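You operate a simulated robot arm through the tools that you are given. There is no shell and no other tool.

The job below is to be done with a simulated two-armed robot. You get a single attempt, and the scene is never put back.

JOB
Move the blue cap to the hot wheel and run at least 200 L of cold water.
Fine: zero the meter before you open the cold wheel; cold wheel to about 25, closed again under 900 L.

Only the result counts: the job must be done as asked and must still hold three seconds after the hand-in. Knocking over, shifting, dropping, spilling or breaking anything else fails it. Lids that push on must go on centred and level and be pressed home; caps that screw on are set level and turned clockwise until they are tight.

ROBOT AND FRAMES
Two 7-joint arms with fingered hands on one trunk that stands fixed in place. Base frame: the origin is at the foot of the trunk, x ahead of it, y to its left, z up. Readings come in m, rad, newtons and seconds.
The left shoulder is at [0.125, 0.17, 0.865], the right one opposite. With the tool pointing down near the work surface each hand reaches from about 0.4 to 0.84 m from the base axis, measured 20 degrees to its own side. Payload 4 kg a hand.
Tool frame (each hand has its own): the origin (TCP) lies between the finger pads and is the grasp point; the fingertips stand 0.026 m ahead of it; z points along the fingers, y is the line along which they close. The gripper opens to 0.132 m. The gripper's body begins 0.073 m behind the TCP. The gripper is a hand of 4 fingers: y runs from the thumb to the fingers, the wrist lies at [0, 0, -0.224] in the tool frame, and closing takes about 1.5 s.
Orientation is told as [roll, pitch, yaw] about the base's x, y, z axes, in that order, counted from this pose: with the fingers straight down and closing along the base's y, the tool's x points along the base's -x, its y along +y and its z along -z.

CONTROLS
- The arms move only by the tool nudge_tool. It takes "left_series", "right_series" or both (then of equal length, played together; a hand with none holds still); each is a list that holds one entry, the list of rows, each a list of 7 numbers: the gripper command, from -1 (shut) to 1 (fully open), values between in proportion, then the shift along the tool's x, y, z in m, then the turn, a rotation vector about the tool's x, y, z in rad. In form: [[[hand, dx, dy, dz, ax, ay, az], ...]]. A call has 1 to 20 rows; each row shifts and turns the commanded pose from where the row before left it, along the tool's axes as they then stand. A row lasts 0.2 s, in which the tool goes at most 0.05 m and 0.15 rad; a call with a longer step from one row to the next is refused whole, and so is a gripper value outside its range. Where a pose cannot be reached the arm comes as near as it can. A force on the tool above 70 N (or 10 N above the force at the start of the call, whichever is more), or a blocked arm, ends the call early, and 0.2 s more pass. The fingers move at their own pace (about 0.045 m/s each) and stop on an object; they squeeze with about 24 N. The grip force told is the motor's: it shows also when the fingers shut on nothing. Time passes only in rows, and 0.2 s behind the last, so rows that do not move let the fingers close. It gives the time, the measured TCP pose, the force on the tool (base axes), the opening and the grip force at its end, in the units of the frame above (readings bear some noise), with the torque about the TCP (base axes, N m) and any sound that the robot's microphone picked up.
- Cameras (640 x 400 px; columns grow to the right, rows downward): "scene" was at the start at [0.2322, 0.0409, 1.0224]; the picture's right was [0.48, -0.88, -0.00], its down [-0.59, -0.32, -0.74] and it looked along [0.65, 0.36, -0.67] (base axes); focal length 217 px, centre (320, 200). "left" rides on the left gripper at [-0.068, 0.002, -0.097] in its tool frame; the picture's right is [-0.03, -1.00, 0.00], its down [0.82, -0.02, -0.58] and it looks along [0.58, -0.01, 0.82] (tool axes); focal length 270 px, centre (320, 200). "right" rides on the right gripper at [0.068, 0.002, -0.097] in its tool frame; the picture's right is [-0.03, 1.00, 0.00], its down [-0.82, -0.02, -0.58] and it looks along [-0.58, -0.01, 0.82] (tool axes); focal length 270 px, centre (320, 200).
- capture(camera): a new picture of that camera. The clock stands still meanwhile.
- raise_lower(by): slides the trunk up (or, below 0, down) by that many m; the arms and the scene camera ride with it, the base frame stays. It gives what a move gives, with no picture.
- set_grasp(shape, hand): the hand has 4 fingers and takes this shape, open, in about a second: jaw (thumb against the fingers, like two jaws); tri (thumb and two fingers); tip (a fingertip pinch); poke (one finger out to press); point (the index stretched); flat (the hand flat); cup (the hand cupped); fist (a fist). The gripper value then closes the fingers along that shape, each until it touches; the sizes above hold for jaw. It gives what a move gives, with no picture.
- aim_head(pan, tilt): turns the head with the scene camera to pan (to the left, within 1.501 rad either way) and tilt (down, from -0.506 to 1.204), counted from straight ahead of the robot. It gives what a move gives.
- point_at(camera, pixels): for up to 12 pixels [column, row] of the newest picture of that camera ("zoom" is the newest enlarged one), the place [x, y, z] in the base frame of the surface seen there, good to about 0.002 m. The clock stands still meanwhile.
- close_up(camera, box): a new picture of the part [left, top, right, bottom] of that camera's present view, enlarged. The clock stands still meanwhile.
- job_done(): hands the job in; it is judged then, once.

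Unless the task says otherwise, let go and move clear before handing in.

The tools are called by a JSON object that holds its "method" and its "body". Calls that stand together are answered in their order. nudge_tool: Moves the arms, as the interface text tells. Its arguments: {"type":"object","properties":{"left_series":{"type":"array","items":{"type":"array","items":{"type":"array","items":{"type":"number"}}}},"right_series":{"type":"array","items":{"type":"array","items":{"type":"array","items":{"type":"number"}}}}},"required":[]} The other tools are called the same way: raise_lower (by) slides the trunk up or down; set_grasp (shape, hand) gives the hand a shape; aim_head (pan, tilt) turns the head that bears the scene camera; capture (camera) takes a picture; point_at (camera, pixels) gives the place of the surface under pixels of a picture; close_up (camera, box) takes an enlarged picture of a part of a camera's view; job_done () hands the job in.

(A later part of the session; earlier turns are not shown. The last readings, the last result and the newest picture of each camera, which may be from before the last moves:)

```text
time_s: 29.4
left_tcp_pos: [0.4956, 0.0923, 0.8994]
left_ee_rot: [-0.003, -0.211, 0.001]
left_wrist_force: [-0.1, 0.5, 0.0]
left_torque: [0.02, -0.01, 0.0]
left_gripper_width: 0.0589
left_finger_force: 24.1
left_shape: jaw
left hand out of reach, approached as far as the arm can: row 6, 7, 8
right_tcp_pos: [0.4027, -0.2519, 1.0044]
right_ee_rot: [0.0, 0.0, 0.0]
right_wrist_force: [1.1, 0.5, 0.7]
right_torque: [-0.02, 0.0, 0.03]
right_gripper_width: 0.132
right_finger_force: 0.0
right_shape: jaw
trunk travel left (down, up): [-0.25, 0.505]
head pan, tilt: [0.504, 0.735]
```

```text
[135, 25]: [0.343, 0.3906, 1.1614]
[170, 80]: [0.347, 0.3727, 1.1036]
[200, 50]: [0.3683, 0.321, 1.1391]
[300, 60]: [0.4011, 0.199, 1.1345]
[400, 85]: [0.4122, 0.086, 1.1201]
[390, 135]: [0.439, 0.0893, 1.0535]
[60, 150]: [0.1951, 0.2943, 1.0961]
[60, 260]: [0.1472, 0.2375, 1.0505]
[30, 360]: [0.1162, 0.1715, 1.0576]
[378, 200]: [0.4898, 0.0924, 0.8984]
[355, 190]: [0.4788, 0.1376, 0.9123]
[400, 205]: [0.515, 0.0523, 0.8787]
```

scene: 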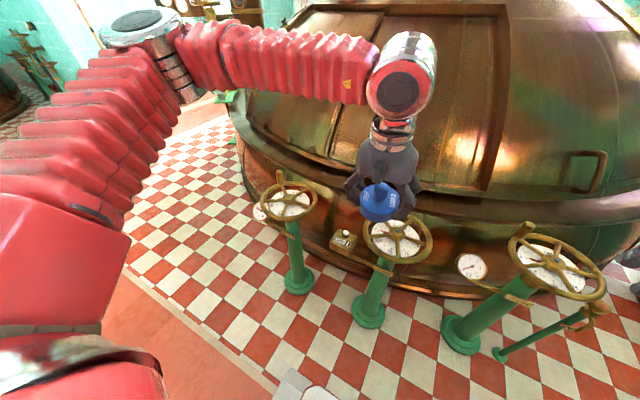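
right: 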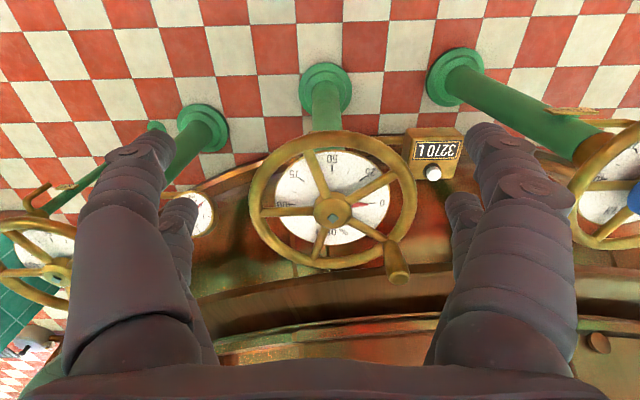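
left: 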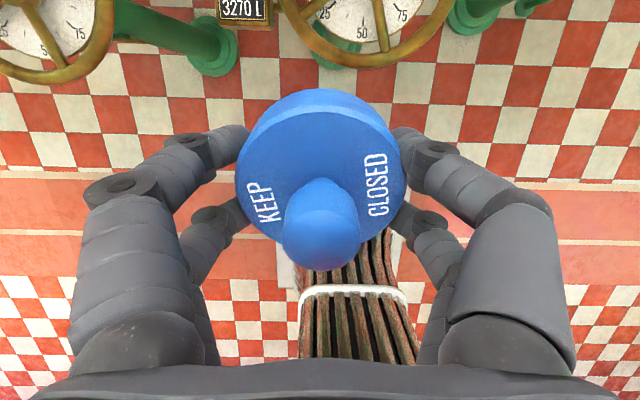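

The elbow sits far out to the left at shoulder height with the forearm running to the right. I'll level the hand again, lower it, and test reach toward −y in this lower-relative posture.

{"method": "nudge_tool", "body": {"left_series": [[[-1, 0, 0, 0, 0, 0.1, 0], [-1, 0, 0, 0, 0, 0.11, 0], [-1, 0, 0, 0.03, 0, 0, 0], [-1, 0, 0, 0.03, 0, 0, 0], [-1, 0, 0, 0.03, 0, 0, 0], [-1, 0, 0, 0, 0, 0, 0]]]}}

{"method": "nudge_tool", "body": {"left_series": [[[-1, 0, -0.02, 0, 0, 0, 0], [-1, 0, -0.02, 0, 0, 0, 0], [-1, 0, -0.02, 0, 0, 0, 0]]]}}

```text
time_s: 30.9
left_tcp_pos: [0.5148, 0.1203, 0.8377]
left_ee_rot: [-0.001, 0.002, -0.001]
left_wrist_force: [0.9, -0.7, -0.6]
left_torque: [0.0, 0.02, 0.02]
left_gripper_width: 0.0589
left_finger_force: 24.3
left_shape: jaw
left hand out of reach, approached as far as the arm can: row 1, 2
right_tcp_pos: [0.4022, -0.2531, 1.0053]
right_ee_rot: [0.0, -0.001, 0.003]
right_wrist_force: [-0.4, 0.1, -0.5]
right_torque: [-0.03, -0.01, -0.02]
right_gripper_width: 0.1317
right_finger_force: 0.1
right_shape: jaw
trunk travel left (down, up): [-0.25, 0.505]
head pan, tilt: [0.504, 0.735]
```

```text
time_s: 31.6
left_tcp_pos: [0.5139, 0.1117, 0.8379]
left_ee_rot: [-0.004, 0.0, 0.0]
left_wrist_force: [0.3, -0.3, -0.9]
left_torque: [0.04, -0.02, 0.0]
left_gripper_width: 0.0586
left_finger_force: 23.8
left_shape: jaw
left hand out of reach, approached as far as the arm can: row 1, 2, 3
right_tcp_pos: [0.4022, -0.2533, 1.0053]
right_ee_rot: [0.001, -0.001, 0.0]
right_wrist_force: [0.2, 0.0, -0.4]
right_torque: [-0.01, 0.0, -0.02]
right_gripper_width: 0.1317
right_finger_force: 0.1
right_shape: jaw
trunk travel left (down, up): [-0.25, 0.505]
head pan, tilt: [0.504, 0.735]
```

Still limited near y≈0.11. I'll try yawing the other way (counter-clockwise from above) and then test −y again.

{"method": "nudge_tool", "body": {"left_series": [[[-1, 0, 0, 0, 0, 0, -0.14], [-1, 0, 0, 0, 0, 0, -0.14], [-1, 0, 0, 0, 0, 0, -0.14], [-1, 0, 0, 0, 0, 0, -0.14]]]}}

{"method": "nudge_tool", "body": {"left_series": [[[-1, 0.0105, -0.017, 0, 0, 0, 0], [-1, 0.0105, -0.017, 0, 0, 0, 0], [-1, 0.0105, -0.017, 0, 0, 0, 0]]]}}

```text
time_s: 32.6
left_tcp_pos: [0.5136, 0.1106, 0.8403]
left_ee_rot: [-0.002, 0.003, 0.563]
left_wrist_force: [1.0, 0.2, -1.5]
left_torque: [-0.03, 0.01, -0.02]
left_gripper_width: 0.0588
left_finger_force: 23.7
left_shape: jaw
right_tcp_pos: [0.4027, -0.253, 1.0055]
right_ee_rot: [0.0, -0.001, 0.001]
right_wrist_force: [0.2, -0.4, -0.4]
right_torque: [0.0, -0.02, -0.02]
right_gripper_width: 0.1316
right_finger_force: 0.0
right_shape: jaw
trunk travel left (down, up): [-0.25, 0.505]
head pan, tilt: [0.504, 0.735]
```

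```text
time_s: 33.5
left_tcp_pos: [0.5144, 0.1104, 0.8398]
left_ee_rot: [-0.002, 0.003, 0.561]
left_wrist_force: [-0.1, 0.1, -1.0]
left_torque: [0.0, 0.02, 0.01]
left_gripper_width: 0.0587
left_finger_force: 23.9
left_shape: jaw
left hand out of reach, approached as far as the arm can: row 1, 2, 3
right_tcp_pos: [0.4028, -0.252, 1.0052]
right_ee_rot: [0.0, 0.0, 0.0]
right_wrist_force: [-0.2, -0.3, -0.3]
right_torque: [-0.04, 0.01, 0.02]
right_gripper_width: 0.1318
right_finger_force: 0.1
right_shape: jaw
trunk travel left (down, up): [-0.25, 0.505]
head pan, tilt: [0.504, 0.735]
```

Yaw makes no difference, so the limit lies in the arm itself. I'll turn the yaw back and test whether rolling the hand (fingers pointing partly toward −y) lets the grasp point go further across.

{"method": "nudge_tool", "body": {"left_series": [[[-1, 0, 0, 0, 0, 0, 0.14], [-1, 0, 0, 0, 0, 0, 0.14], [-1, 0, 0, 0, 0, 0, 0.14], [-1, 0, 0, 0, 0, 0, 0.14], [-1, 0, 0, 0, 0.1, 0, 0], [-1, 0, 0, 0, 0.1, 0, 0], [-1, 0, 0, 0, 0.1, 0, 0], [-1, 0, 0, 0, 0, 0, 0]]]}}

{"method": "nudge_tool", "body": {"left_series": [[[-1, 0, -0.02, 0, 0, 0, 0], [-1, 0, -0.02, 0, 0, 0, 0], [-1, 0, -0.02, 0, 0, 0, 0]]]}}

{"method": "capture", "body": {"camera": "scene"}}

```text
time_s: 35.2
left_tcp_pos: [0.5138, 0.1109, 0.84]
left_ee_rot: [-0.305, 0.002, 0.0]
left_wrist_force: [0.1, 0.8, -1.1]
left_torque: [0.0, -0.01, 0.0]
left_gripper_width: 0.059
left_finger_force: 24.2
left_shape: jaw
right_tcp_pos: [0.4029, -0.2532, 1.004]
right_ee_rot: [0.001, 0.003, -0.001]
right_wrist_force: [1.0, 0.9, -0.1]
right_torque: [0.0, 0.0, 0.01]
right_gripper_width: 0.1317
right_finger_force: 0.1
right_shape: jaw
trunk travel left (down, up): [-0.25, 0.505]
head pan, tilt: [0.504, 0.735]
```

```text
time_s: 36.0
left_tcp_pos: [0.5125, 0.0541, 0.8591]
left_ee_rot: [-0.301, 0.002, 0.002]
left_wrist_force: [0.0, 0.3, -0.3]
left_torque: [0.04, 0.0, -0.01]
left_gripper_width: 0.0588
left_finger_force: 24.3
left_shape: jaw
right_tcp_pos: [0.4018, -0.2523, 1.0036]
right_ee_rot: [-0.001, 0.002, 0.0]
right_wrist_force: [0.4, -0.6, 0.8]
right_torque: [-0.02, 0.01, -0.03]
right_gripper_width: 0.1318
right_finger_force: 0.1
right_shape: jaw
trunk travel left (down, up): [-0.25, 0.505]
head pan, tilt: [0.504, 0.735]
```

```text
taken
```

scene: 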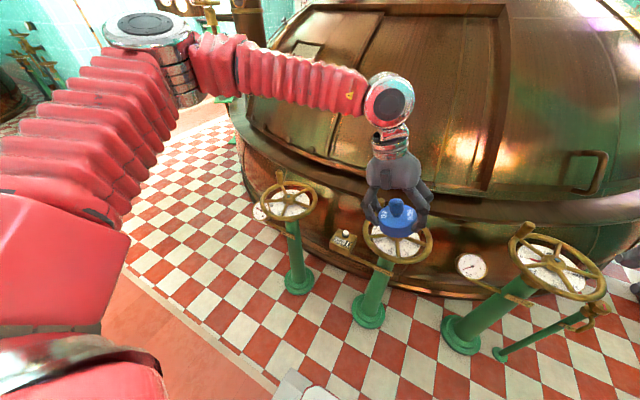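

With a roll of −0.30 the grasp point got to y≈0.054, so it's the wrist's position that is limited, not its angle. Before choosing, I'll swing the left hand (with the cap) back over to its own side and test how far the right arm reaches over the hot wheel.

{"method": "nudge_tool", "body": {"left_series": [[[-1, 0, 0.02, 0, -0.1, 0, 0], [-1, 0, 0.02, 0, -0.1, 0, 0], [-1, 0, 0.02, 0, -0.1, 0, 0], [-1, 0, 0.035, 0, 0, 0, 0], [-1, 0, 0.035, 0, 0, 0, 0], [-1, 0, 0.035, 0, 0, 0, 0], [-1, 0, 0.035, 0, 0, 0, 0], [-1, 0, 0.035, 0, 0, 0, 0], [-1, 0, 0.035, 0, 0, 0, 0], [-1, 0, 0.035, 0, 0, 0, 0], [-1, 0, 0.035, 0, 0, 0, 0]]]}}

{"method": "nudge_tool", "body": {"right_series": [[[1, -0.0147, 0.0282, 0.0104, 0, 0, 0], [1, -0.0147, 0.0282, 0.0104, 0, 0, 0], [1, -0.0147, 0.0282, 0.0104, 0, 0, 0], [1, -0.0147, 0.0282, 0.0104, 0, 0, 0], [1, -0.0147, 0.0282, 0.0104, 0, 0, 0], [1, -0.0147, 0.0282, 0.0104, 0, 0, 0], [1, -0.0147, 0.0282, 0.0104, 0, 0, 0], [1, -0.0147, 0.0282, 0.0104, 0, 0, 0], [1, -0.0147, 0.0282, 0.0104, 0, 0, 0], [1, -0.0147, 0.0282, 0.0104, 0, 0, 0]]]}}

{"method": "capture", "body": {"camera": "scene"}}

```text
time_s: 38.5
left_tcp_pos: [0.5111, 0.3922, 0.8461]
left_ee_rot: [-0.002, 0.001, 0.0]
left_wrist_force: [0.1, -0.4, -0.5]
left_torque: [0.0, -0.02, -0.01]
left_gripper_width: 0.0585
left_finger_force: 24.0
left_shape: jaw
right_tcp_pos: [0.4031, -0.2518, 1.0055]
right_ee_rot: [0.001, 0.001, 0.0]
right_wrist_force: [-0.6, -0.1, 0.5]
right_torque: [0.03, -0.03, 0.0]
right_gripper_width: 0.1321
right_finger_force: 0.1
right_shape: jaw
trunk travel left (down, up): [-0.25, 0.505]
head pan, tilt: [0.504, 0.735]
```

```text
time_s: 40.6
left_tcp_pos: [0.5107, 0.3921, 0.8463]
left_ee_rot: [-0.004, 0.004, 0.0]
left_wrist_force: [-0.2, 0.6, -1.7]
left_torque: [0.0, 0.0, 0.0]
left_gripper_width: 0.0586
left_finger_force: 24.4
left_shape: jaw
right_tcp_pos: [0.5517, 0.029, 0.8989]
right_ee_rot: [-0.003, -0.001, 0.0]
right_wrist_force: [-0.1, 0.3, 0.1]
right_torque: [0.01, 0.02, 0.0]
right_gripper_width: 0.1319
right_finger_force: 0.1
right_shape: jaw
trunk travel left (down, up): [-0.25, 0.505]
head pan, tilt: [0.504, 0.735]
```

```text
taken
```

scene: 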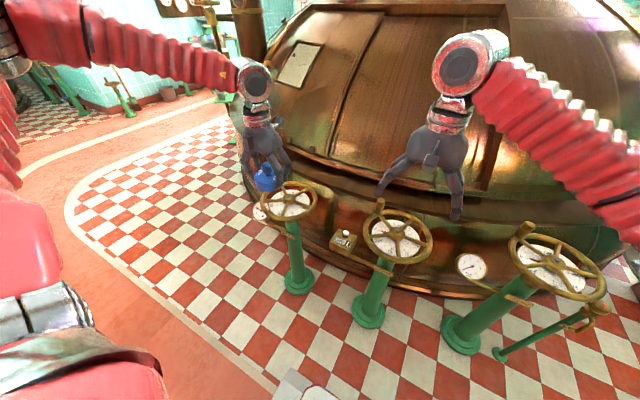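

The right hand reaches (0.55, 0.03) with ease. I'll go on to above the hot hub and beyond toward +y, to find how far left it can go.

{"method": "nudge_tool", "body": {"right_series": [[[1, -0.028, 0.0035, 0.0, 0, 0, 0], [1, -0.028, 0.0035, 0, 0, 0, 0], [1, -0.028, 0.0035, 0, 0, 0, 0], [1, -0.028, 0.0035, 0, 0, 0, 0], [1, 0, 0, 0, 0, 0, 0]]]}}

{"method": "nudge_tool", "body": {"right_series": [[[1, 0, 0.03, 0, 0, 0, 0], [1, 0, 0.03, 0, 0, 0, 0], [1, 0, 0.03, 0, 0, 0, 0], [1, 0, 0.03, 0, 0, 0, 0], [1, 0, 0.03, 0, 0, 0, 0], [1, 0, 0, 0, 0, 0, 0]]]}}

{"method": "capture", "body": {"camera": "scene"}}

```text
time_s: 41.9
left_tcp_pos: [0.5112, 0.3925, 0.8463]
left_ee_rot: [-0.001, 0.002, 0.0]
left_wrist_force: [0.6, 0.2, -0.5]
left_torque: [-0.02, 0.01, 0.0]
left_gripper_width: 0.0587
left_finger_force: 24.1
left_shape: jaw
right_tcp_pos: [0.6615, 0.0443, 0.9016]
right_ee_rot: [-0.001, 0.002, 0.001]
right_wrist_force: [-0.4, -0.1, -0.3]
right_torque: [-0.02, 0.04, 0.0]
right_gripper_width: 0.1318
right_finger_force: 0.1
right_shape: jaw
trunk travel left (down, up): [-0.25, 0.505]
head pan, tilt: [0.504, 0.735]
```

```text
time_s: 43.2
left_tcp_pos: [0.5101, 0.3923, 0.8456]
left_ee_rot: [-0.001, 0.001, 0.001]
left_wrist_force: [0.1, -0.3, -1.7]
left_torque: [-0.02, 0.02, 0.03]
left_gripper_width: 0.0586
left_finger_force: 23.7
left_shape: jaw
right_tcp_pos: [0.6232, 0.1293, 0.8935]
right_ee_rot: [-0.002, 0.001, 0.002]
right_wrist_force: [-0.3, -0.3, 0.4]
right_torque: [0.0, 0.01, 0.01]
right_gripper_width: 0.1318
right_finger_force: 0.0
right_shape: jaw
right hand out of reach, approached as far as the arm can: row 2, 3, 4, 5
trunk travel left (down, up): [-0.25, 0.505]
head pan, tilt: [0.504, 0.735]
```

```text
taken
```

scene: 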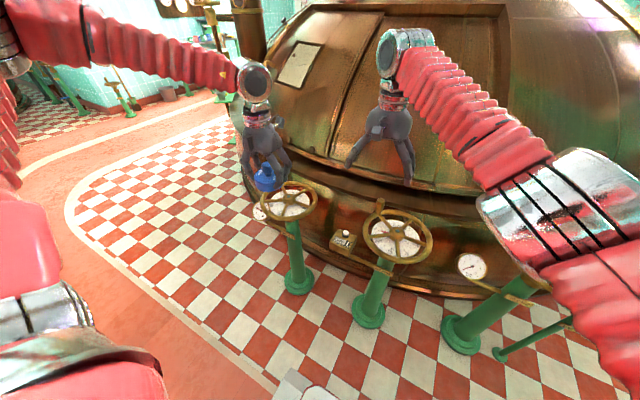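

The right hand gets over the hot hub (0.6615, 0.044) without complaint, but its limit is near y≈0.1, while the left stops near y≈0.2 there. Before trying a handover, I'll test whether a much higher trunk lets the left arm hang lower and cross over; first the right hand moves aside.

{"method": "nudge_tool", "body": {"right_series": [[[1, 0.02, -0.04, 0, 0, 0, 0], [1, 0.02, -0.04, 0, 0, 0, 0], [1, 0.02, -0.04, 0, 0, 0, 0], [1, 0.02, -0.04, 0, 0, 0, 0], [1, 0.02, -0.04, 0, 0, 0, 0], [1, 0.02, -0.04, 0, 0, 0, 0], [1, 0.02, -0.04, 0, 0, 0, 0], [1, 0.02, -0.04, 0, 0, 0, 0], [1, 0.02, -0.04, 0, 0, 0, 0]]]}}

{"method": "raise_lower", "body": {"by": 0.2}}

{"method": "nudge_tool", "body": {"left_series": [[[-1, 0, 0, 0.03, 0, 0, 0], [-1, 0, 0, 0.03, 0, 0, 0], [-1, 0, 0, 0.03, 0, 0, 0], [-1, 0, 0, 0.03, 0, 0, 0], [-1, 0, 0, 0.03, 0, 0, 0], [-1, 0, 0, 0.03, 0, 0, 0], [-1, 0, 0, 0.02, 0, 0, 0], [-1, 0, 0, 0, 0, 0, 0]]]}}

{"method": "capture", "body": {"camera": "scene"}}

```text
time_s: 45.2
left_tcp_pos: [0.5106, 0.3909, 0.8471]
left_ee_rot: [-0.001, 0.001, -0.001]
left_wrist_force: [0.6, 0.0, -1.1]
left_torque: [0.01, 0.01, 0.0]
left_gripper_width: 0.0582
left_finger_force: 24.5
left_shape: jaw
right_tcp_pos: [0.4431, -0.2331, 0.8972]
right_ee_rot: [0.0, 0.0, -0.001]
right_wrist_force: [-0.3, -0.4, 0.1]
right_torque: [-0.01, 0.02, 0.0]
right_gripper_width: 0.1319
right_finger_force: 0.1
right_shape: jaw
trunk travel left (down, up): [-0.25, 0.505]
head pan, tilt: [0.504, 0.735]
```

```text
time_s: 47.4
left_tcp_pos: [0.5138, 0.3932, 1.0447]
left_ee_rot: [-0.002, 0.004, 0.0]
left_wrist_force: [0.5, 0.5, -1.6]
left_torque: [0.02, -0.01, 0.02]
left_gripper_width: 0.0584
left_finger_force: 23.9
left_shape: jaw
right_tcp_pos: [0.4452, -0.2303, 1.0933]
right_ee_rot: [-0.001, 0.002, 0.0]
right_wrist_force: [1.0, -0.3, -0.8]
right_torque: [0.04, -0.03, 0.02]
right_gripper_width: 0.1319
right_finger_force: 0.0
right_shape: jaw
trunk travel left (down, up): [-0.45, 0.305]
head pan, tilt: [0.504, 0.735]
```

```text
time_s: 49.2
left_tcp_pos: [0.513, 0.3919, 0.8444]
left_ee_rot: [-0.002, 0.002, 0.0]
left_wrist_force: [-1.0, -0.9, -1.5]
left_torque: [-0.02, 0.04, 0.05]
left_gripper_width: 0.0587
left_finger_force: 24.5
left_shape: jaw
right_tcp_pos: [0.446, -0.2307, 1.0947]
right_ee_rot: [0.001, -0.001, 0.001]
right_wrist_force: [0.6, -0.3, 0.1]
right_torque: [0.03, 0.0, 0.01]
right_gripper_width: 0.1318
right_finger_force: 0.0
right_shape: jaw
trunk travel left (down, up): [-0.45, 0.305]
head pan, tilt: [0.504, 0.735]
```

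```text
taken
```

scene: 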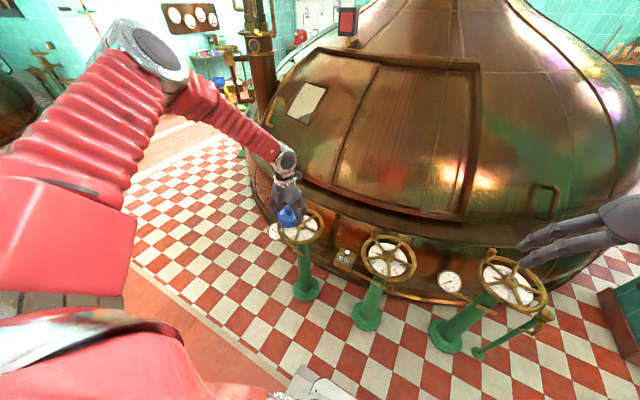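

With the trunk 0.35 m up, the left forearm now slopes down from elbow (150,45) to wrist (287,165). I'll move toward −y to see the new limit.

{"method": "nudge_tool", "body": {"left_series": [[[-1, 0, -0.035, 0, 0, 0, 0], [-1, 0, -0.035, 0, 0, 0, 0], [-1, 0, -0.035, 0, 0, 0, 0], [-1, 0, -0.035, 0, 0, 0, 0], [-1, 0, -0.035, 0, 0, 0, 0], [-1, 0, -0.035, 0, 0, 0, 0], [-1, 0, -0.035, 0, 0, 0, 0], [-1, 0, -0.035, 0, 0, 0, 0], [-1, 0, -0.035, 0, 0, 0, 0], [-1, 0, -0.035, 0, 0, 0, 0]]]}}

{"method": "capture", "body": {"camera": "scene"}}

```text
time_s: 51.4
left_tcp_pos: [0.4429, 0.1505, 0.9388]
left_ee_rot: [-0.002, -0.001, 0.001]
left_wrist_force: [-0.3, 0.0, -0.5]
left_torque: [0.0, 0.02, -0.03]
left_gripper_width: 0.0584
left_finger_force: 23.8
left_shape: jaw
left hand out of reach, approached as far as the arm can: row 4, 5, 6, 7, 8, 9, 10
right_tcp_pos: [0.4456, -0.2298, 1.0931]
right_ee_rot: [0.0, -0.001, 0.0]
right_wrist_force: [-0.2, 0.7, 0.1]
right_torque: [0.01, -0.02, 0.01]
right_gripper_width: 0.1318
right_finger_force: 0.0
right_shape: jaw
trunk travel left (down, up): [-0.45, 0.305]
head pan, tilt: [0.504, 0.735]
```

```text
taken
```

scene: 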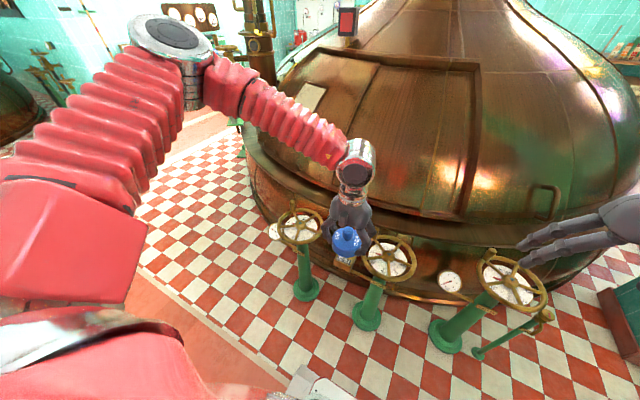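

With the higher trunk the limit comes sooner, so a lower trunk (hand higher relative to the shoulder) is the better way. I'll lift both hands, bring the left one to its own side, and take the trunk back down.

{"method": "nudge_tool", "body": {"left_series": [[[-1, 0, 0.035, -0.02, 0, 0, 0], [-1, 0, 0.035, -0.02, 0, 0, 0], [-1, 0, 0.035, -0.02, 0, 0, 0], [-1, 0, 0.035, -0.02, 0, 0, 0], [-1, 0, 0.035, -0.02, 0, 0, 0], [-1, 0, 0.035, -0.02, 0, 0, 0], [-1, 0, 0.02, -0.02, 0, 0, 0], [-1, 0, 0, -0.02, 0, 0, 0], [-1, 0, 0, -0.02, 0, 0, 0], [-1, 0, 0, 0, 0, 0, 0]]], "right_series": [[[1, 0.01, 0, -0.02, 0, 0, 0], [1, 0.01, 0, -0.02, 0, 0, 0], [1, 0.01, 0, -0.02, 0, 0, 0], [1, 0, 0, -0.02, 0, 0, 0], [1, 0, 0, -0.02, 0, 0, 0], [1, 0, 0, -0.02, 0, 0, 0], [1, 0, 0, -0.02, 0, 0, 0], [1, 0, 0, -0.02, 0, 0, 0], [1, 0, 0, -0.02, 0, 0, 0], [1, 0, 0, 0, 0, 0, 0]]]}}

{"method": "capture", "body": {"camera": "scene"}}

```text
time_s: 53.6
left_tcp_pos: [0.4473, 0.383, 1.1162]
left_ee_rot: [-0.003, 0.001, 0.001]
left_wrist_force: [1.0, 0.3, -1.6]
left_torque: [0.01, 0.04, 0.01]
left_gripper_width: 0.0587
left_finger_force: 24.0
left_shape: jaw
right_tcp_pos: [0.4172, -0.2289, 1.2752]
right_ee_rot: [0.001, 0.002, 0.001]
right_wrist_force: [0.8, 0.5, 0.9]
right_torque: [-0.05, 0.01, 0.03]
right_gripper_width: 0.1316
right_finger_force: 0.1
right_shape: jaw
trunk travel left (down, up): [-0.45, 0.305]
head pan, tilt: [0.504, 0.735]
```

```text
taken
```

scene: 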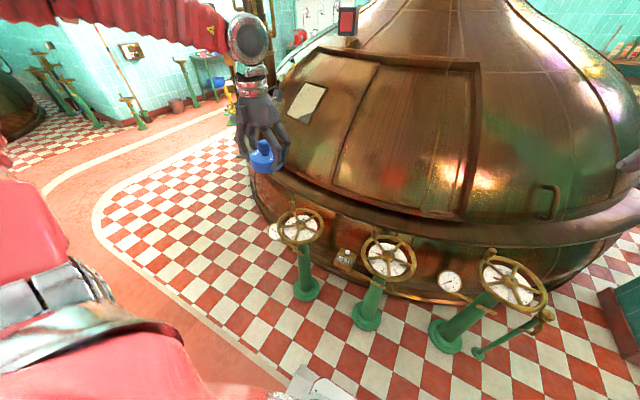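

Both hands are clear of everything (left at z 1.12, right at z 1.28). I'll lower the trunk by 0.35 back to its start height.

{"method": "raise_lower", "body": {"by": -0.35}}

{"method": "nudge_tool", "body": {"left_series": [[[-1, 0, 0, -0.03, 0, 0, 0], [-1, 0, 0, -0.03, 0, 0, 0], [-1, 0, 0, -0.03, 0, 0, 0], [-1, 0, 0, -0.03, 0, 0, 0]]]}}

{"method": "capture", "body": {"camera": "scene"}}

```text
time_s: 57.0
left_tcp_pos: [0.4444, 0.3811, 0.7687]
left_ee_rot: [-0.003, -0.001, -0.001]
left_wrist_force: [-0.9, 0.2, -2.2]
left_torque: [-0.01, -0.01, 0.01]
left_gripper_width: 0.0584
left_finger_force: 23.6
left_shape: jaw
right_tcp_pos: [0.4156, -0.2308, 0.9249]
right_ee_rot: [0.0, 0.0, 0.0]
right_wrist_force: [0.3, 0.1, -0.3]
right_torque: [-0.01, 0.0, 0.02]
right_gripper_width: 0.1316
right_finger_force: 0.0
right_shape: jaw
trunk travel left (down, up): [-0.1, 0.655]
head pan, tilt: [0.504, 0.735]
```

```text
time_s: 58.0
left_tcp_pos: [0.4431, 0.3809, 0.8906]
left_ee_rot: [-0.002, 0.002, 0.0]
left_wrist_force: [-0.1, -0.5, -0.4]
left_torque: [0.01, 0.0, 0.01]
left_gripper_width: 0.0584
left_finger_force: 23.7
left_shape: jaw
right_tcp_pos: [0.4161, -0.2302, 0.9237]
right_ee_rot: [0.0, 0.0, 0.0]
right_wrist_force: [0.0, 0.2, 0.5]
right_torque: [-0.02, -0.01, 0.04]
right_gripper_width: 0.1318
right_finger_force: 0.1
right_shape: jaw
trunk travel left (down, up): [-0.1, 0.655]
head pan, tilt: [0.504, 0.735]
```

```text
taken
```

scene: 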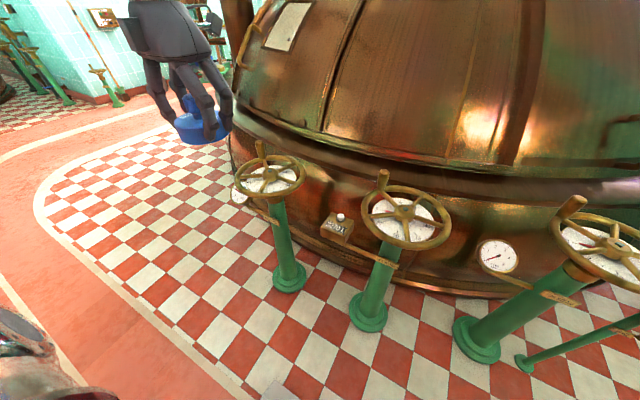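

Now I'll test crossing with the hand higher relative to the shoulder (z≈0.95).

{"method": "nudge_tool", "body": {"left_series": [[[-1, -0.02, -0.02, -0.02, 0, 0, 0], [-1, -0.02, -0.02, -0.02, 0, 0, 0], [-1, -0.02, -0.03, -0.02, 0, 0, 0], [-1, 0, -0.04, 0, 0, 0, 0], [-1, 0, -0.04, 0, 0, 0, 0], [-1, 0, -0.04, 0, 0, 0, 0], [-1, 0, -0.04, 0, 0, 0, 0], [-1, 0, -0.04, 0, 0, 0, 0], [-1, 0, -0.04, 0, 0, 0, 0], [-1, 0, -0.03, 0, 0, 0, 0]]]}}

{"method": "capture", "body": {"camera": "scene"}}

```text
time_s: 60.2
left_tcp_pos: [0.497, 0.1299, 0.9449]
left_ee_rot: [-0.002, 0.002, 0.001]
left_wrist_force: [-0.5, -0.5, -0.2]
left_torque: [-0.01, -0.03, -0.02]
left_gripper_width: 0.0584
left_finger_force: 24.6
left_shape: jaw
left hand out of reach, approached as far as the arm can: row 8, 9, 10
right_tcp_pos: [0.4163, -0.2318, 0.9236]
right_ee_rot: [0.0, 0.002, 0.001]
right_wrist_force: [-0.8, -0.7, 0.5]
right_torque: [-0.01, 0.0, -0.03]
right_gripper_width: 0.1318
right_finger_force: 0.0
right_shape: jaw
trunk travel left (down, up): [-0.1, 0.655]
head pan, tilt: [0.504, 0.735]
```

```text
taken
```

scene: 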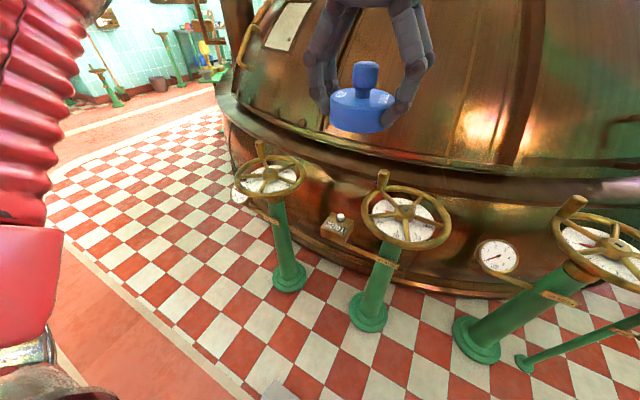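

At z≈0.95 the limit is y≈0.13 too, so with fingers straight down the left arm can't get to the hot wheel. A tilted hand with the wrist leaning back-left should: I'll yaw by −1.0 rad, tilt 0.7 rad, and test the reach to above the hot hub with the cap still in hand.

{"method": "nudge_tool", "body": {"left_series": [[[-1, 0, 0, 0, 0, 0, 0.125], [-1, 0, 0, 0, 0, 0, 0.125], [-1, 0, 0, 0, 0, 0, 0.125], [-1, 0, 0, 0, 0, 0, 0.125], [-1, 0, 0, 0, 0, 0, 0.125], [-1, 0, 0, 0, 0, 0, 0.125], [-1, 0, 0, 0, 0, 0, 0.125], [-1, 0, 0, 0, 0, 0, 0.125], [-1, 0, 0, 0, 0, -0.1, 0], [-1, 0, 0, 0, 0, -0.1, 0], [-1, 0, 0, 0, 0, -0.1, 0], [-1, 0, 0, 0, 0, -0.1, 0], [-1, 0, 0, 0, 0, -0.1, 0], [-1, 0, 0, 0, 0, -0.1, 0], [-1, 0, 0, 0, 0, -0.1, 0], [-1, 0, 0, 0, 0, 0, 0]]]}}

{"method": "capture", "body": {"camera": "scene"}}

```text
time_s: 63.6
left_tcp_pos: [0.4943, 0.129, 0.9424]
left_ee_rot: [-0.003, -0.702, -0.998]
left_wrist_force: [-0.3, 0.3, -0.7]
left_torque: [0.03, 0.01, 0.03]
left_gripper_width: 0.0582
left_finger_force: 23.8
left_shape: jaw
right_tcp_pos: [0.4155, -0.2315, 0.9246]
right_ee_rot: [-0.001, 0.002, 0.001]
right_wrist_force: [0.5, 0.3, -0.4]
right_torque: [0.02, 0.01, -0.02]
right_gripper_width: 0.1319
right_finger_force: 0.0
right_shape: jaw
trunk travel left (down, up): [-0.1, 0.655]
head pan, tilt: [0.504, 0.735]
```

```text
taken
```

scene: 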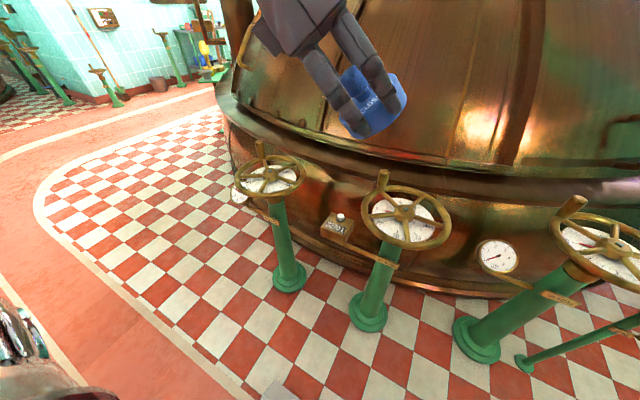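

The tilt went in with the cap firmly held (scene 370,100). Now I'll move along to above the hot hub at z≈0.80.

{"method": "nudge_tool", "body": {"left_series": [[[-1, -0.0045, 0.01336, 0.0309, 0, 0, 0], [-1, -0.0045, 0.01336, 0.0309, 0, 0, 0], [-1, -0.0045, 0.01336, 0.0309, 0, 0, 0], [-1, -0.0045, 0.01336, 0.0309, 0, 0, 0], [-1, -0.0045, 0.01336, 0.0309, 0, 0, 0], [-1, -0.0045, 0.01336, 0.0309, 0, 0, 0], [-1, -0.0045, 0.01336, 0.0309, 0, 0, 0], [-1, 0, 0, 0, 0, 0, 0]]]}}

{"method": "capture", "body": {"camera": "scene"}}

{"method": "capture", "body": {"camera": "left"}}

```text
time_s: 65.4
left_tcp_pos: [0.6629, 0.0428, 0.7996]
left_ee_rot: [-0.003, -0.702, -0.997]
left_wrist_force: [0.6, 0.4, -0.9]
left_torque: [-0.01, -0.01, 0.02]
left_gripper_width: 0.0583
left_finger_force: 23.7
left_shape: jaw
right_tcp_pos: [0.4148, -0.2308, 0.924]
right_ee_rot: [0.0, -0.001, -0.001]
right_wrist_force: [0.5, -0.4, -0.1]
right_torque: [0.0, 0.0, 0.01]
right_gripper_width: 0.1318
right_finger_force: 0.0
right_shape: jaw
trunk travel left (down, up): [-0.1, 0.655]
head pan, tilt: [0.504, 0.735]
```

```text
taken
```

scene: 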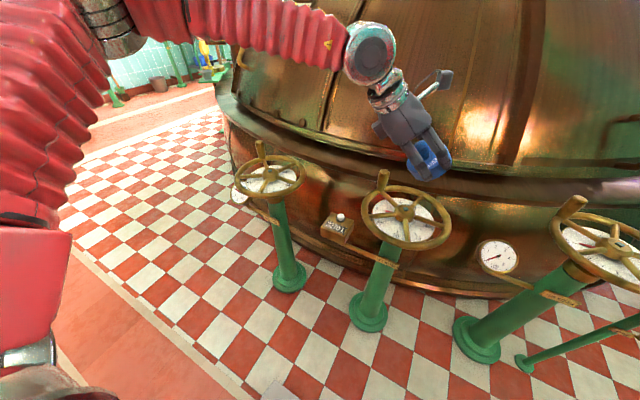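

```text
taken
```

left: 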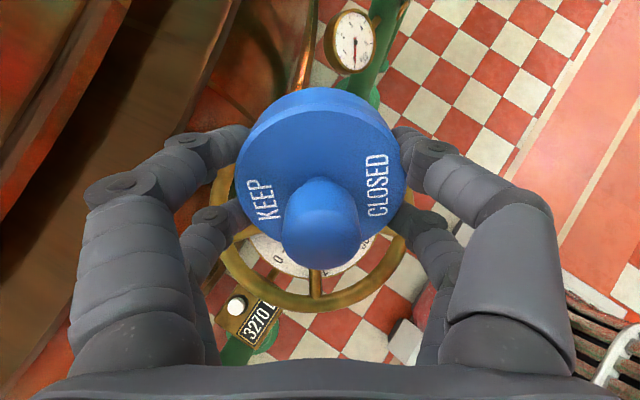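

The tilted hand reaches (0.663, 0.043, 0.80) over the hot hub without trouble. I'll see how far I can bring the hand upright here, step by step.

{"method": "nudge_tool", "body": {"left_series": [[[-1, 0, 0, 0, 0, 0.1, 0], [-1, 0, 0, 0, 0, 0.1, 0], [-1, 0, 0, 0, 0, 0.1, 0]]]}}

```text
time_s: 66.2
left_tcp_pos: [0.6712, 0.07, 0.7979]
left_ee_rot: [-0.002, -0.45, -0.998]
left_wrist_force: [-0.1, -0.1, -0.8]
left_torque: [0.0, 0.0, 0.03]
left_gripper_width: 0.0581
left_finger_force: 23.9
left_shape: jaw
left hand out of reach, approached as far as the arm can: row 2, 3
right_tcp_pos: [0.4148, -0.23, 0.9248]
right_ee_rot: [0.0, 0.0, 0.001]
right_wrist_force: [0.0, -0.4, 0.4]
right_torque: [-0.02, -0.02, -0.01]
right_gripper_width: 0.132
right_finger_force: 0.1
right_shape: jaw
trunk travel left (down, up): [-0.1, 0.655]
head pan, tilt: [0.504, 0.735]
```

It needs a tilt of about 0.6 rad or more there. So I'll set the cap back on the cold hub, pick it up again by its knob with the hand tilted 0.7 rad, and set it on the hot hub that way. First, back over to the left and upright.

{"method": "nudge_tool", "body": {"left_series": [[[-1, -0.0218, 0, -0.045, 0, 0, 0], [-1, 0.0338, 0.0063, -0.0163, 0, 0, 0], [-1, 0.0338, 0.0063, -0.0163, 0, 0, 0], [-1, 0.0338, 0.0063, -0.0163, 0, 0, 0], [-1, 0.0338, 0.0063, -0.0163, 0, 0, 0], [-1, 0.0338, 0.0063, -0.0163, 0, 0, 0], [-1, 0.0338, 0.0063, -0.0163, 0, 0, 0], [-1, 0.0338, 0.0063, -0.0163, 0, 0, 0], [-1, 0.0338, 0.0063, -0.0163, 0, 0, 0], [-1, 0, 0, 0, 0, 0.09, 0], [-1, 0, 0, 0, 0, 0.09, 0], [-1, 0, 0, 0, 0, 0.09, 0], [-1, 0, 0, 0, 0, 0.09, 0], [-1, 0, 0, 0, 0, 0.09, 0]]]}}

{"method": "nudge_tool", "body": {"left_series": [[[-1, 0, 0, 0, 0, 0, -0.125], [-1, 0, 0, 0, 0, 0, -0.125], [-1, 0, 0, 0, 0, 0, -0.125], [-1, 0, 0, 0, 0, 0, -0.125], [-1, 0, 0, 0, 0, 0, -0.125], [-1, 0, 0, 0, 0, 0, -0.125], [-1, 0, 0, 0, 0, 0, -0.125], [-1, 0, 0, 0, 0, 0, -0.125], [-1, 0, 0, 0, 0, 0, 0]]]}}

{"method": "capture", "body": {"camera": "left"}}

{"method": "capture", "body": {"camera": "scene"}}

```text
time_s: 69.2
left_tcp_pos: [0.5563, 0.3597, 0.8196]
left_ee_rot: [-0.004, 0.0, -0.999]
left_wrist_force: [-0.1, -0.2, -1.8]
left_torque: [-0.01, 0.03, 0.03]
left_gripper_width: 0.058
left_finger_force: 24.0
left_shape: jaw
left hand out of reach, approached as far as the arm can: row 1
right_tcp_pos: [0.415, -0.2307, 0.9237]
right_ee_rot: [0.0, 0.002, -0.001]
right_wrist_force: [0.1, 0.5, -0.8]
right_torque: [-0.03, -0.02, 0.01]
right_gripper_width: 0.132
right_finger_force: 0.0
right_shape: jaw
trunk travel left (down, up): [-0.1, 0.655]
head pan, tilt: [0.504, 0.735]
```

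```text
time_s: 71.2
left_tcp_pos: [0.5536, 0.3597, 0.8181]
left_ee_rot: [-0.001, 0.001, 0.002]
left_wrist_force: [0.1, 0.3, -0.6]
left_torque: [-0.02, -0.05, 0.02]
left_gripper_width: 0.058
left_finger_force: 24.3
left_shape: jaw
right_tcp_pos: [0.4152, -0.2315, 0.9234]
right_ee_rot: [0.0, 0.003, 0.001]
right_wrist_force: [0.1, 0.1, -0.4]
right_torque: [0.05, 0.0, 0.0]
right_gripper_width: 0.1319
right_finger_force: 0.0
right_shape: jaw
trunk travel left (down, up): [-0.1, 0.655]
head pan, tilt: [0.504, 0.735]
```

```text
taken
```

left: 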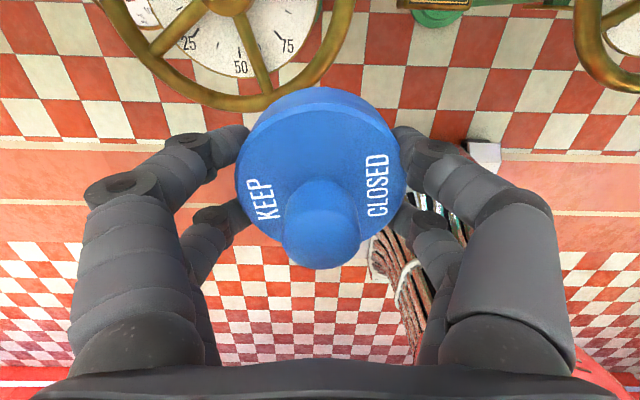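

```text
taken
```

scene: 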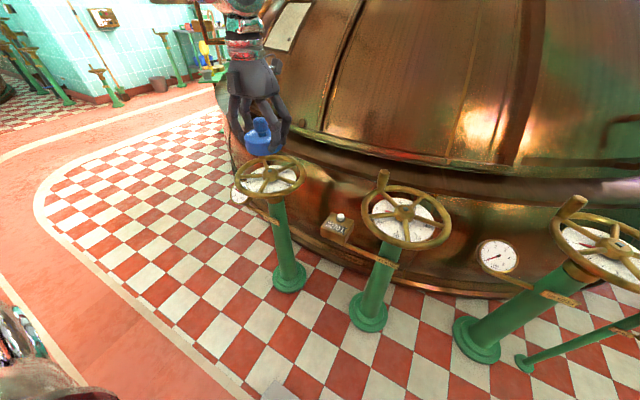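

The cap is unchanged in the hand. I'll measure the cap's exact place relative to the tool and the bare cold hub's centre, to set it back down properly.

{"method": "point_at", "body": {"camera": "left", "pixels": [[322, 235], [322, 215], [300, 235], [345, 235], [246, 165], [396, 165], [320, 113], [260, 130], [380, 130], [290, 215], [355, 215], [322, 190]]}}

{"method": "close_up", "body": {"camera": "scene", "box": [225, 145, 315, 201]}}

```text
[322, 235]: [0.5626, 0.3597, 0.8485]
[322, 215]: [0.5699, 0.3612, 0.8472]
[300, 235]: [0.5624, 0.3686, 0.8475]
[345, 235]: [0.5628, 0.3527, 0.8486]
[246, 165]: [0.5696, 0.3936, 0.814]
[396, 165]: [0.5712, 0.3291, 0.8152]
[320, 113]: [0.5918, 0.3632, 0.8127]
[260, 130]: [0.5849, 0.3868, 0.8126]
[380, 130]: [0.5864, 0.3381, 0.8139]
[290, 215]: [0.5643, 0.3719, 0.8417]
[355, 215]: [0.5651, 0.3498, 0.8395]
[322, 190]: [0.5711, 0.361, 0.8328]
```

```text
7.11 times, centred on (270, 173) of scene
```

zoom: 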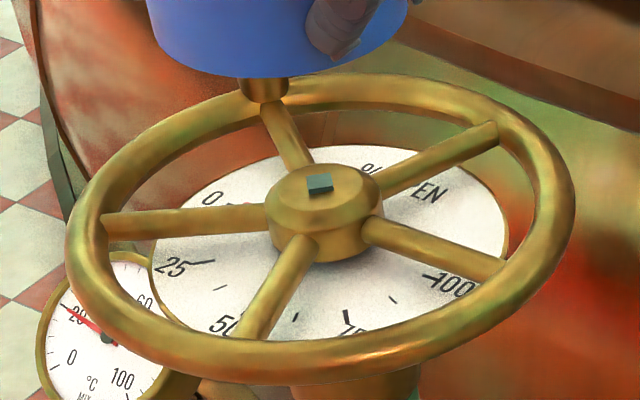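

I'll measure the bare cold hub (zoom 322,190) and its stub before lowering the cap back.

{"method": "point_at", "body": {"camera": "zoom", "pixels": [[320, 182], [312, 192], [290, 195], [355, 185], [325, 170], [318, 212], [275, 205], [375, 195], [322, 240], [85, 215], [565, 215], [325, 365]]}}

```text
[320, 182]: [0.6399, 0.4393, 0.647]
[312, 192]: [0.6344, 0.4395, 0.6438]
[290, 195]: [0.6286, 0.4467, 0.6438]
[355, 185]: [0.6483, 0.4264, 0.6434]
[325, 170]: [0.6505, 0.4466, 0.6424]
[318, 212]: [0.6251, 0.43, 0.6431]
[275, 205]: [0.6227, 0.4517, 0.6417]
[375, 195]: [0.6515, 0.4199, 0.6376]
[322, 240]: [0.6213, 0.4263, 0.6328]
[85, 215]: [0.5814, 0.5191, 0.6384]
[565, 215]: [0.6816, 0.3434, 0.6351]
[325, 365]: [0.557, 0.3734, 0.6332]
```

The hub's centre is (0.640, 0.439), top z≈0.643, radius ≈0.022. I'll bring the cap over it and down to TCP z≈0.70, then check alignment.

{"method": "nudge_tool", "body": {"left_series": [[[-1, -0.0211, 0.0193, 0, 0, 0, 0], [-1, -0.0211, 0.0193, 0, 0, 0, 0], [-1, -0.0211, 0.0193, 0, 0, 0, 0], [-1, -0.0211, 0.0193, 0, 0, 0, 0], [-1, 0, 0, 0.03, 0, 0, 0], [-1, 0, 0, 0.03, 0, 0, 0], [-1, 0, 0, 0.03, 0, 0, 0], [-1, 0, 0, 0.028, 0, 0, 0], [-1, 0, 0, 0, 0, 0, 0]]]}}

{"method": "capture", "body": {"camera": "left"}}

{"method": "close_up", "body": {"camera": "scene", "box": [225, 135, 315, 191]}}

{"method": "point_at", "body": {"camera": "left", "pixels": [[246, 165], [396, 165], [320, 113], [260, 130], [380, 130], [290, 115], [350, 115]]}}

```text
time_s: 73.2
left_tcp_pos: [0.6388, 0.4376, 0.7007]
left_ee_rot: [-0.003, 0.001, -0.001]
left_wrist_force: [-0.3, 0.2, -1.5]
left_torque: [-0.04, 0.03, 0.0]
left_gripper_width: 0.0579
left_finger_force: 24.1
left_shape: jaw
right_tcp_pos: [0.4165, -0.2314, 0.9245]
right_ee_rot: [0.0, 0.0, 0.0]
right_wrist_force: [0.8, -0.6, 0.1]
right_torque: [-0.04, 0.01, -0.01]
right_gripper_width: 0.132
right_finger_force: 0.0
right_shape: jaw
trunk travel left (down, up): [-0.1, 0.655]
head pan, tilt: [0.504, 0.735]
```

```text
taken
```

left: 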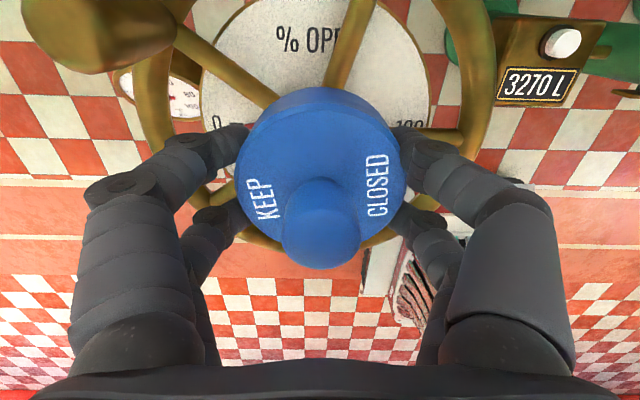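

```text
7.11 times, centred on (270, 163) of scene
```

zoom: 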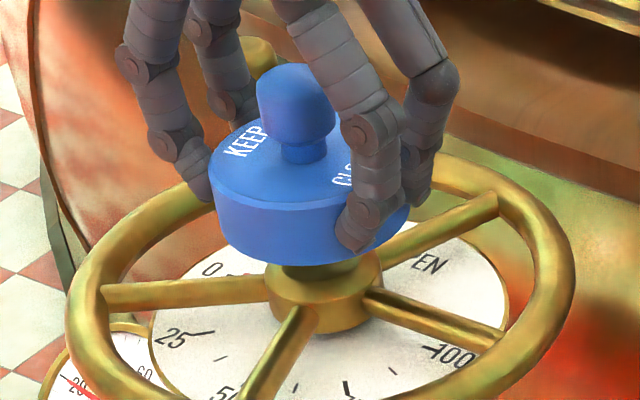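

```text
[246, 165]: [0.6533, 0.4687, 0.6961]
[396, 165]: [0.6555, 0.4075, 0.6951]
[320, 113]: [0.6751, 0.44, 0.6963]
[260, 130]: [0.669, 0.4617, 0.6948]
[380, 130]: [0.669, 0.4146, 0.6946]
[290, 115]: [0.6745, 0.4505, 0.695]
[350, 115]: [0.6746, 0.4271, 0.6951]
```

The cap's centre reads (0.639, 0.438), right over the hub. I'll lower it onto the hub slowly.

{"method": "nudge_tool", "body": {"left_series": [[[-1, 0, 0, 0.01, 0, 0, 0], [-1, 0, 0, 0.01, 0, 0, 0], [-1, 0, 0, 0.005, 0, 0, 0], [-1, 0, 0, 0.003, 0, 0, 0], [-1, 0, 0, 0.002, 0, 0, 0], [-1, 0, 0, 0, 0, 0, 0]]]}}

{"method": "close_up", "body": {"camera": "scene", "box": [225, 135, 315, 191]}}

```text
time_s: 74.6
left_tcp_pos: [0.6391, 0.4355, 0.6704]
left_ee_rot: [-0.003, 0.002, -0.001]
left_wrist_force: [-0.2, -0.1, -1.0]
left_torque: [-0.01, 0.03, -0.01]
left_gripper_width: 0.0581
left_finger_force: 24.7
left_shape: jaw
right_tcp_pos: [0.4158, -0.2294, 0.9235]
right_ee_rot: [0.0, 0.0, -0.001]
right_wrist_force: [0.0, 0.4, 0.1]
right_torque: [-0.01, 0.02, 0.01]
right_gripper_width: 0.1317
right_finger_force: 0.2
right_shape: jaw
trunk travel left (down, up): [-0.1, 0.655]
head pan, tilt: [0.504, 0.735]
```

```text
7.11 times, centred on (270, 163) of scene
```

zoom: 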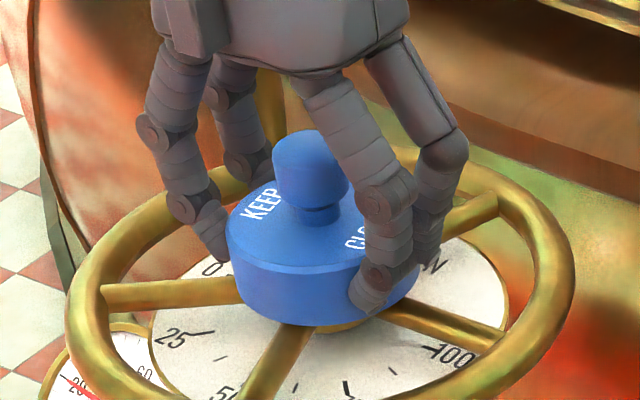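

The cap encloses the hub again with no jamming force. I'll lower it another 2 mm and open the hand.

{"method": "nudge_tool", "body": {"left_series": [[[-1, 0, 0, 0.002, 0, 0, 0], [-1, 0, 0, 0, 0, 0, 0], [0.667, 0, 0, 0, 0, 0, 0], [0.667, 0, 0, 0, 0, 0, 0], [0.667, 0, 0, 0, 0, 0, 0], [0.667, 0, 0, 0, 0, 0, 0], [0.667, 0, 0, 0, 0, 0, 0], [0.667, 0, 0, 0, 0, 0, 0]]]}}

{"method": "capture", "body": {"camera": "left"}}

{"method": "close_up", "body": {"camera": "scene", "box": [225, 135, 315, 191]}}

```text
time_s: 76.4
left_tcp_pos: [0.6397, 0.4365, 0.669]
left_ee_rot: [-0.001, 0.001, 0.0]
left_wrist_force: [-0.3, 0.2, 0.9]
left_torque: [-0.02, 0.01, 0.0]
left_gripper_width: 0.1099
left_finger_force: 0.0
left_shape: jaw
right_tcp_pos: [0.4145, -0.2307, 0.9241]
right_ee_rot: [0.0, 0.001, -0.001]
right_wrist_force: [0.3, -0.4, 0.2]
right_torque: [0.01, 0.02, 0.01]
right_gripper_width: 0.132
right_finger_force: 0.1
right_shape: jaw
trunk travel left (down, up): [-0.1, 0.655]
head pan, tilt: [0.504, 0.735]
```

```text
taken
```

left: 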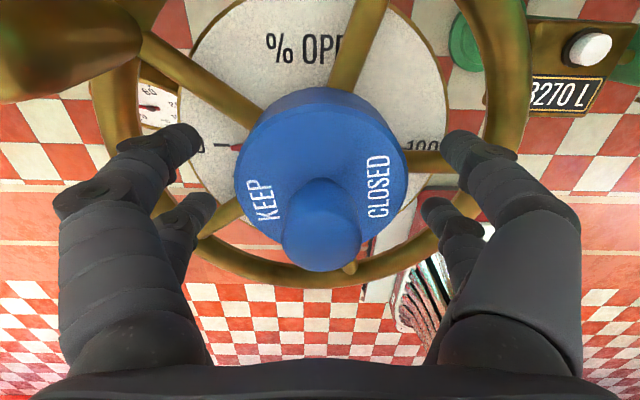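

```text
7.11 times, centred on (270, 163) of scene
```

zoom: 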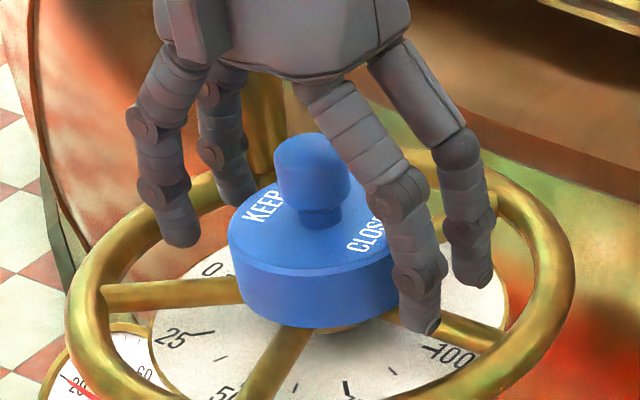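

The cap sits back on the cold hub (zoom 315,250), level. I'll rise straight up, then yaw −1.0 and tilt 0.7 rad for the knob pinch.

{"method": "nudge_tool", "body": {"left_series": [[[0.667, 0, 0, -0.03, 0, 0, 0], [0.667, 0, 0, -0.04, 0, 0, 0], [0.667, 0, 0, -0.04, 0, 0, 0], [0.667, 0, 0, -0.04, 0, 0, 0]]]}}

{"method": "nudge_tool", "body": {"left_series": [[[0.3, 0, 0, 0, 0, 0, 0.125], [0.3, 0, 0, 0, 0, 0, 0.125], [0.3, 0, 0, 0, 0, 0, 0.125], [0, 0, 0, 0, 0, 0, 0.125], [0, 0, 0, 0, 0, 0, 0.125], [-0.05, 0, 0, 0, 0, 0, 0.125], [-0.05, 0, 0, 0, 0, 0, 0.125], [-0.05, 0, 0, 0, 0, 0, 0.125], [-0.05, 0, 0, 0, 0, -0.1, 0], [-0.05, 0, 0, 0, 0, -0.1, 0], [-0.05, 0, 0, 0, 0, -0.1, 0], [-0.05, 0, 0, 0, 0, -0.1, 0], [-0.05, 0, 0, 0, 0, -0.1, 0], [-0.05, 0, 0, 0, 0, -0.1, 0], [-0.05, 0, 0, 0, 0, -0.1, 0], [-0.05, 0, 0, 0, 0, 0, 0]]]}}

{"method": "capture", "body": {"camera": "left"}}

{"method": "capture", "body": {"camera": "scene"}}

```text
time_s: 77.4
left_tcp_pos: [0.6396, 0.4372, 0.8224]
left_ee_rot: [-0.004, 0.002, 0.0]
left_wrist_force: [0.3, 0.2, 0.9]
left_torque: [-0.01, -0.01, 0.0]
left_gripper_width: 0.1099
left_finger_force: 0.0
left_shape: jaw
right_tcp_pos: [0.4156, -0.2303, 0.9248]
right_ee_rot: [-0.001, 0.001, 0.001]
right_wrist_force: [-0.5, -0.4, -0.4]
right_torque: [-0.01, -0.02, -0.01]
right_gripper_width: 0.1316
right_finger_force: 0.0
right_shape: jaw
trunk travel left (down, up): [-0.1, 0.655]
head pan, tilt: [0.504, 0.735]
```

```text
time_s: 80.8
left_tcp_pos: [0.6388, 0.4382, 0.8184]
left_ee_rot: [-0.003, -0.704, -0.997]
left_wrist_force: [-0.3, 0.8, 0.1]
left_torque: [0.01, 0.0, 0.01]
left_gripper_width: 0.0635
left_finger_force: 0.0
left_shape: jaw
right_tcp_pos: [0.4156, -0.2314, 0.9244]
right_ee_rot: [0.0, -0.002, 0.0]
right_wrist_force: [0.2, 0.0, 1.0]
right_torque: [0.01, 0.0, -0.02]
right_gripper_width: 0.1321
right_finger_force: 0.0
right_shape: jaw
trunk travel left (down, up): [-0.1, 0.655]
head pan, tilt: [0.504, 0.735]
```

```text
taken
```

left: 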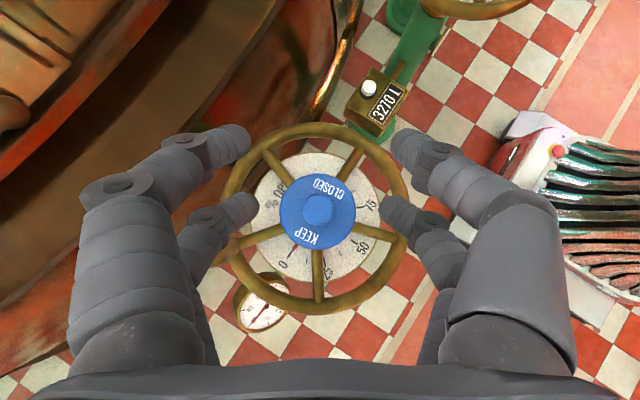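

```text
taken
```

scene: 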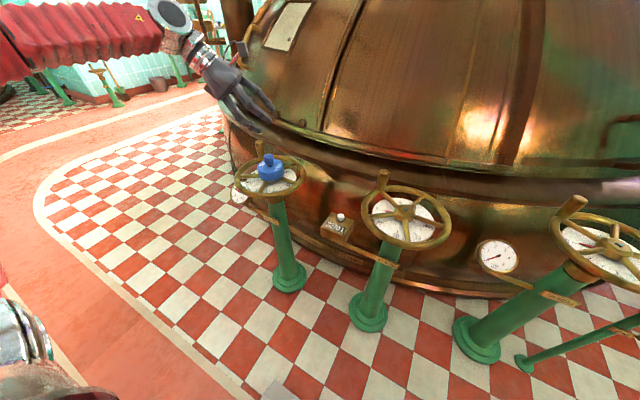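

The tilted left camera now looks nearly straight down on the cap (318,212). I'll measure the knob and body for the pinch.

{"method": "close_up", "body": {"camera": "left", "box": [238, 160, 398, 260]}}

{"method": "point_at", "body": {"camera": "zoom", "pixels": [[322, 198], [278, 198], [364, 198], [322, 152], [322, 235], [180, 200], [460, 200], [322, 70], [322, 335]]}}

```text
4.00 times, centred on (318, 210) of left
```

zoom: 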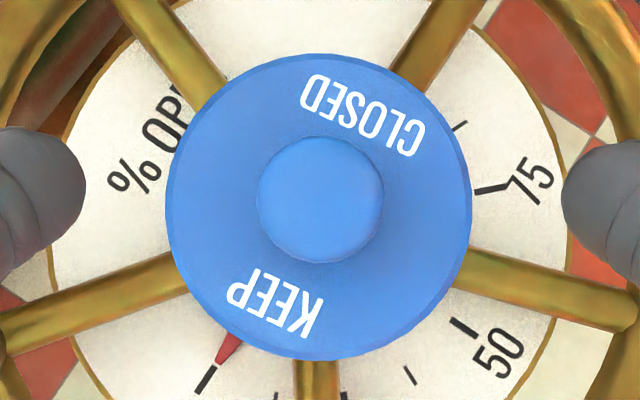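

```text
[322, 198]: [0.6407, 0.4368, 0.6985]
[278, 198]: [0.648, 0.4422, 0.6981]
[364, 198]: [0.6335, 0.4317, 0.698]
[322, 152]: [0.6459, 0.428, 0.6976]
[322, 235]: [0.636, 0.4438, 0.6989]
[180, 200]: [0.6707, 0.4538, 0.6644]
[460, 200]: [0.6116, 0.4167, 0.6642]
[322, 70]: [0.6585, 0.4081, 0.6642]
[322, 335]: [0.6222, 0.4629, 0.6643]
```

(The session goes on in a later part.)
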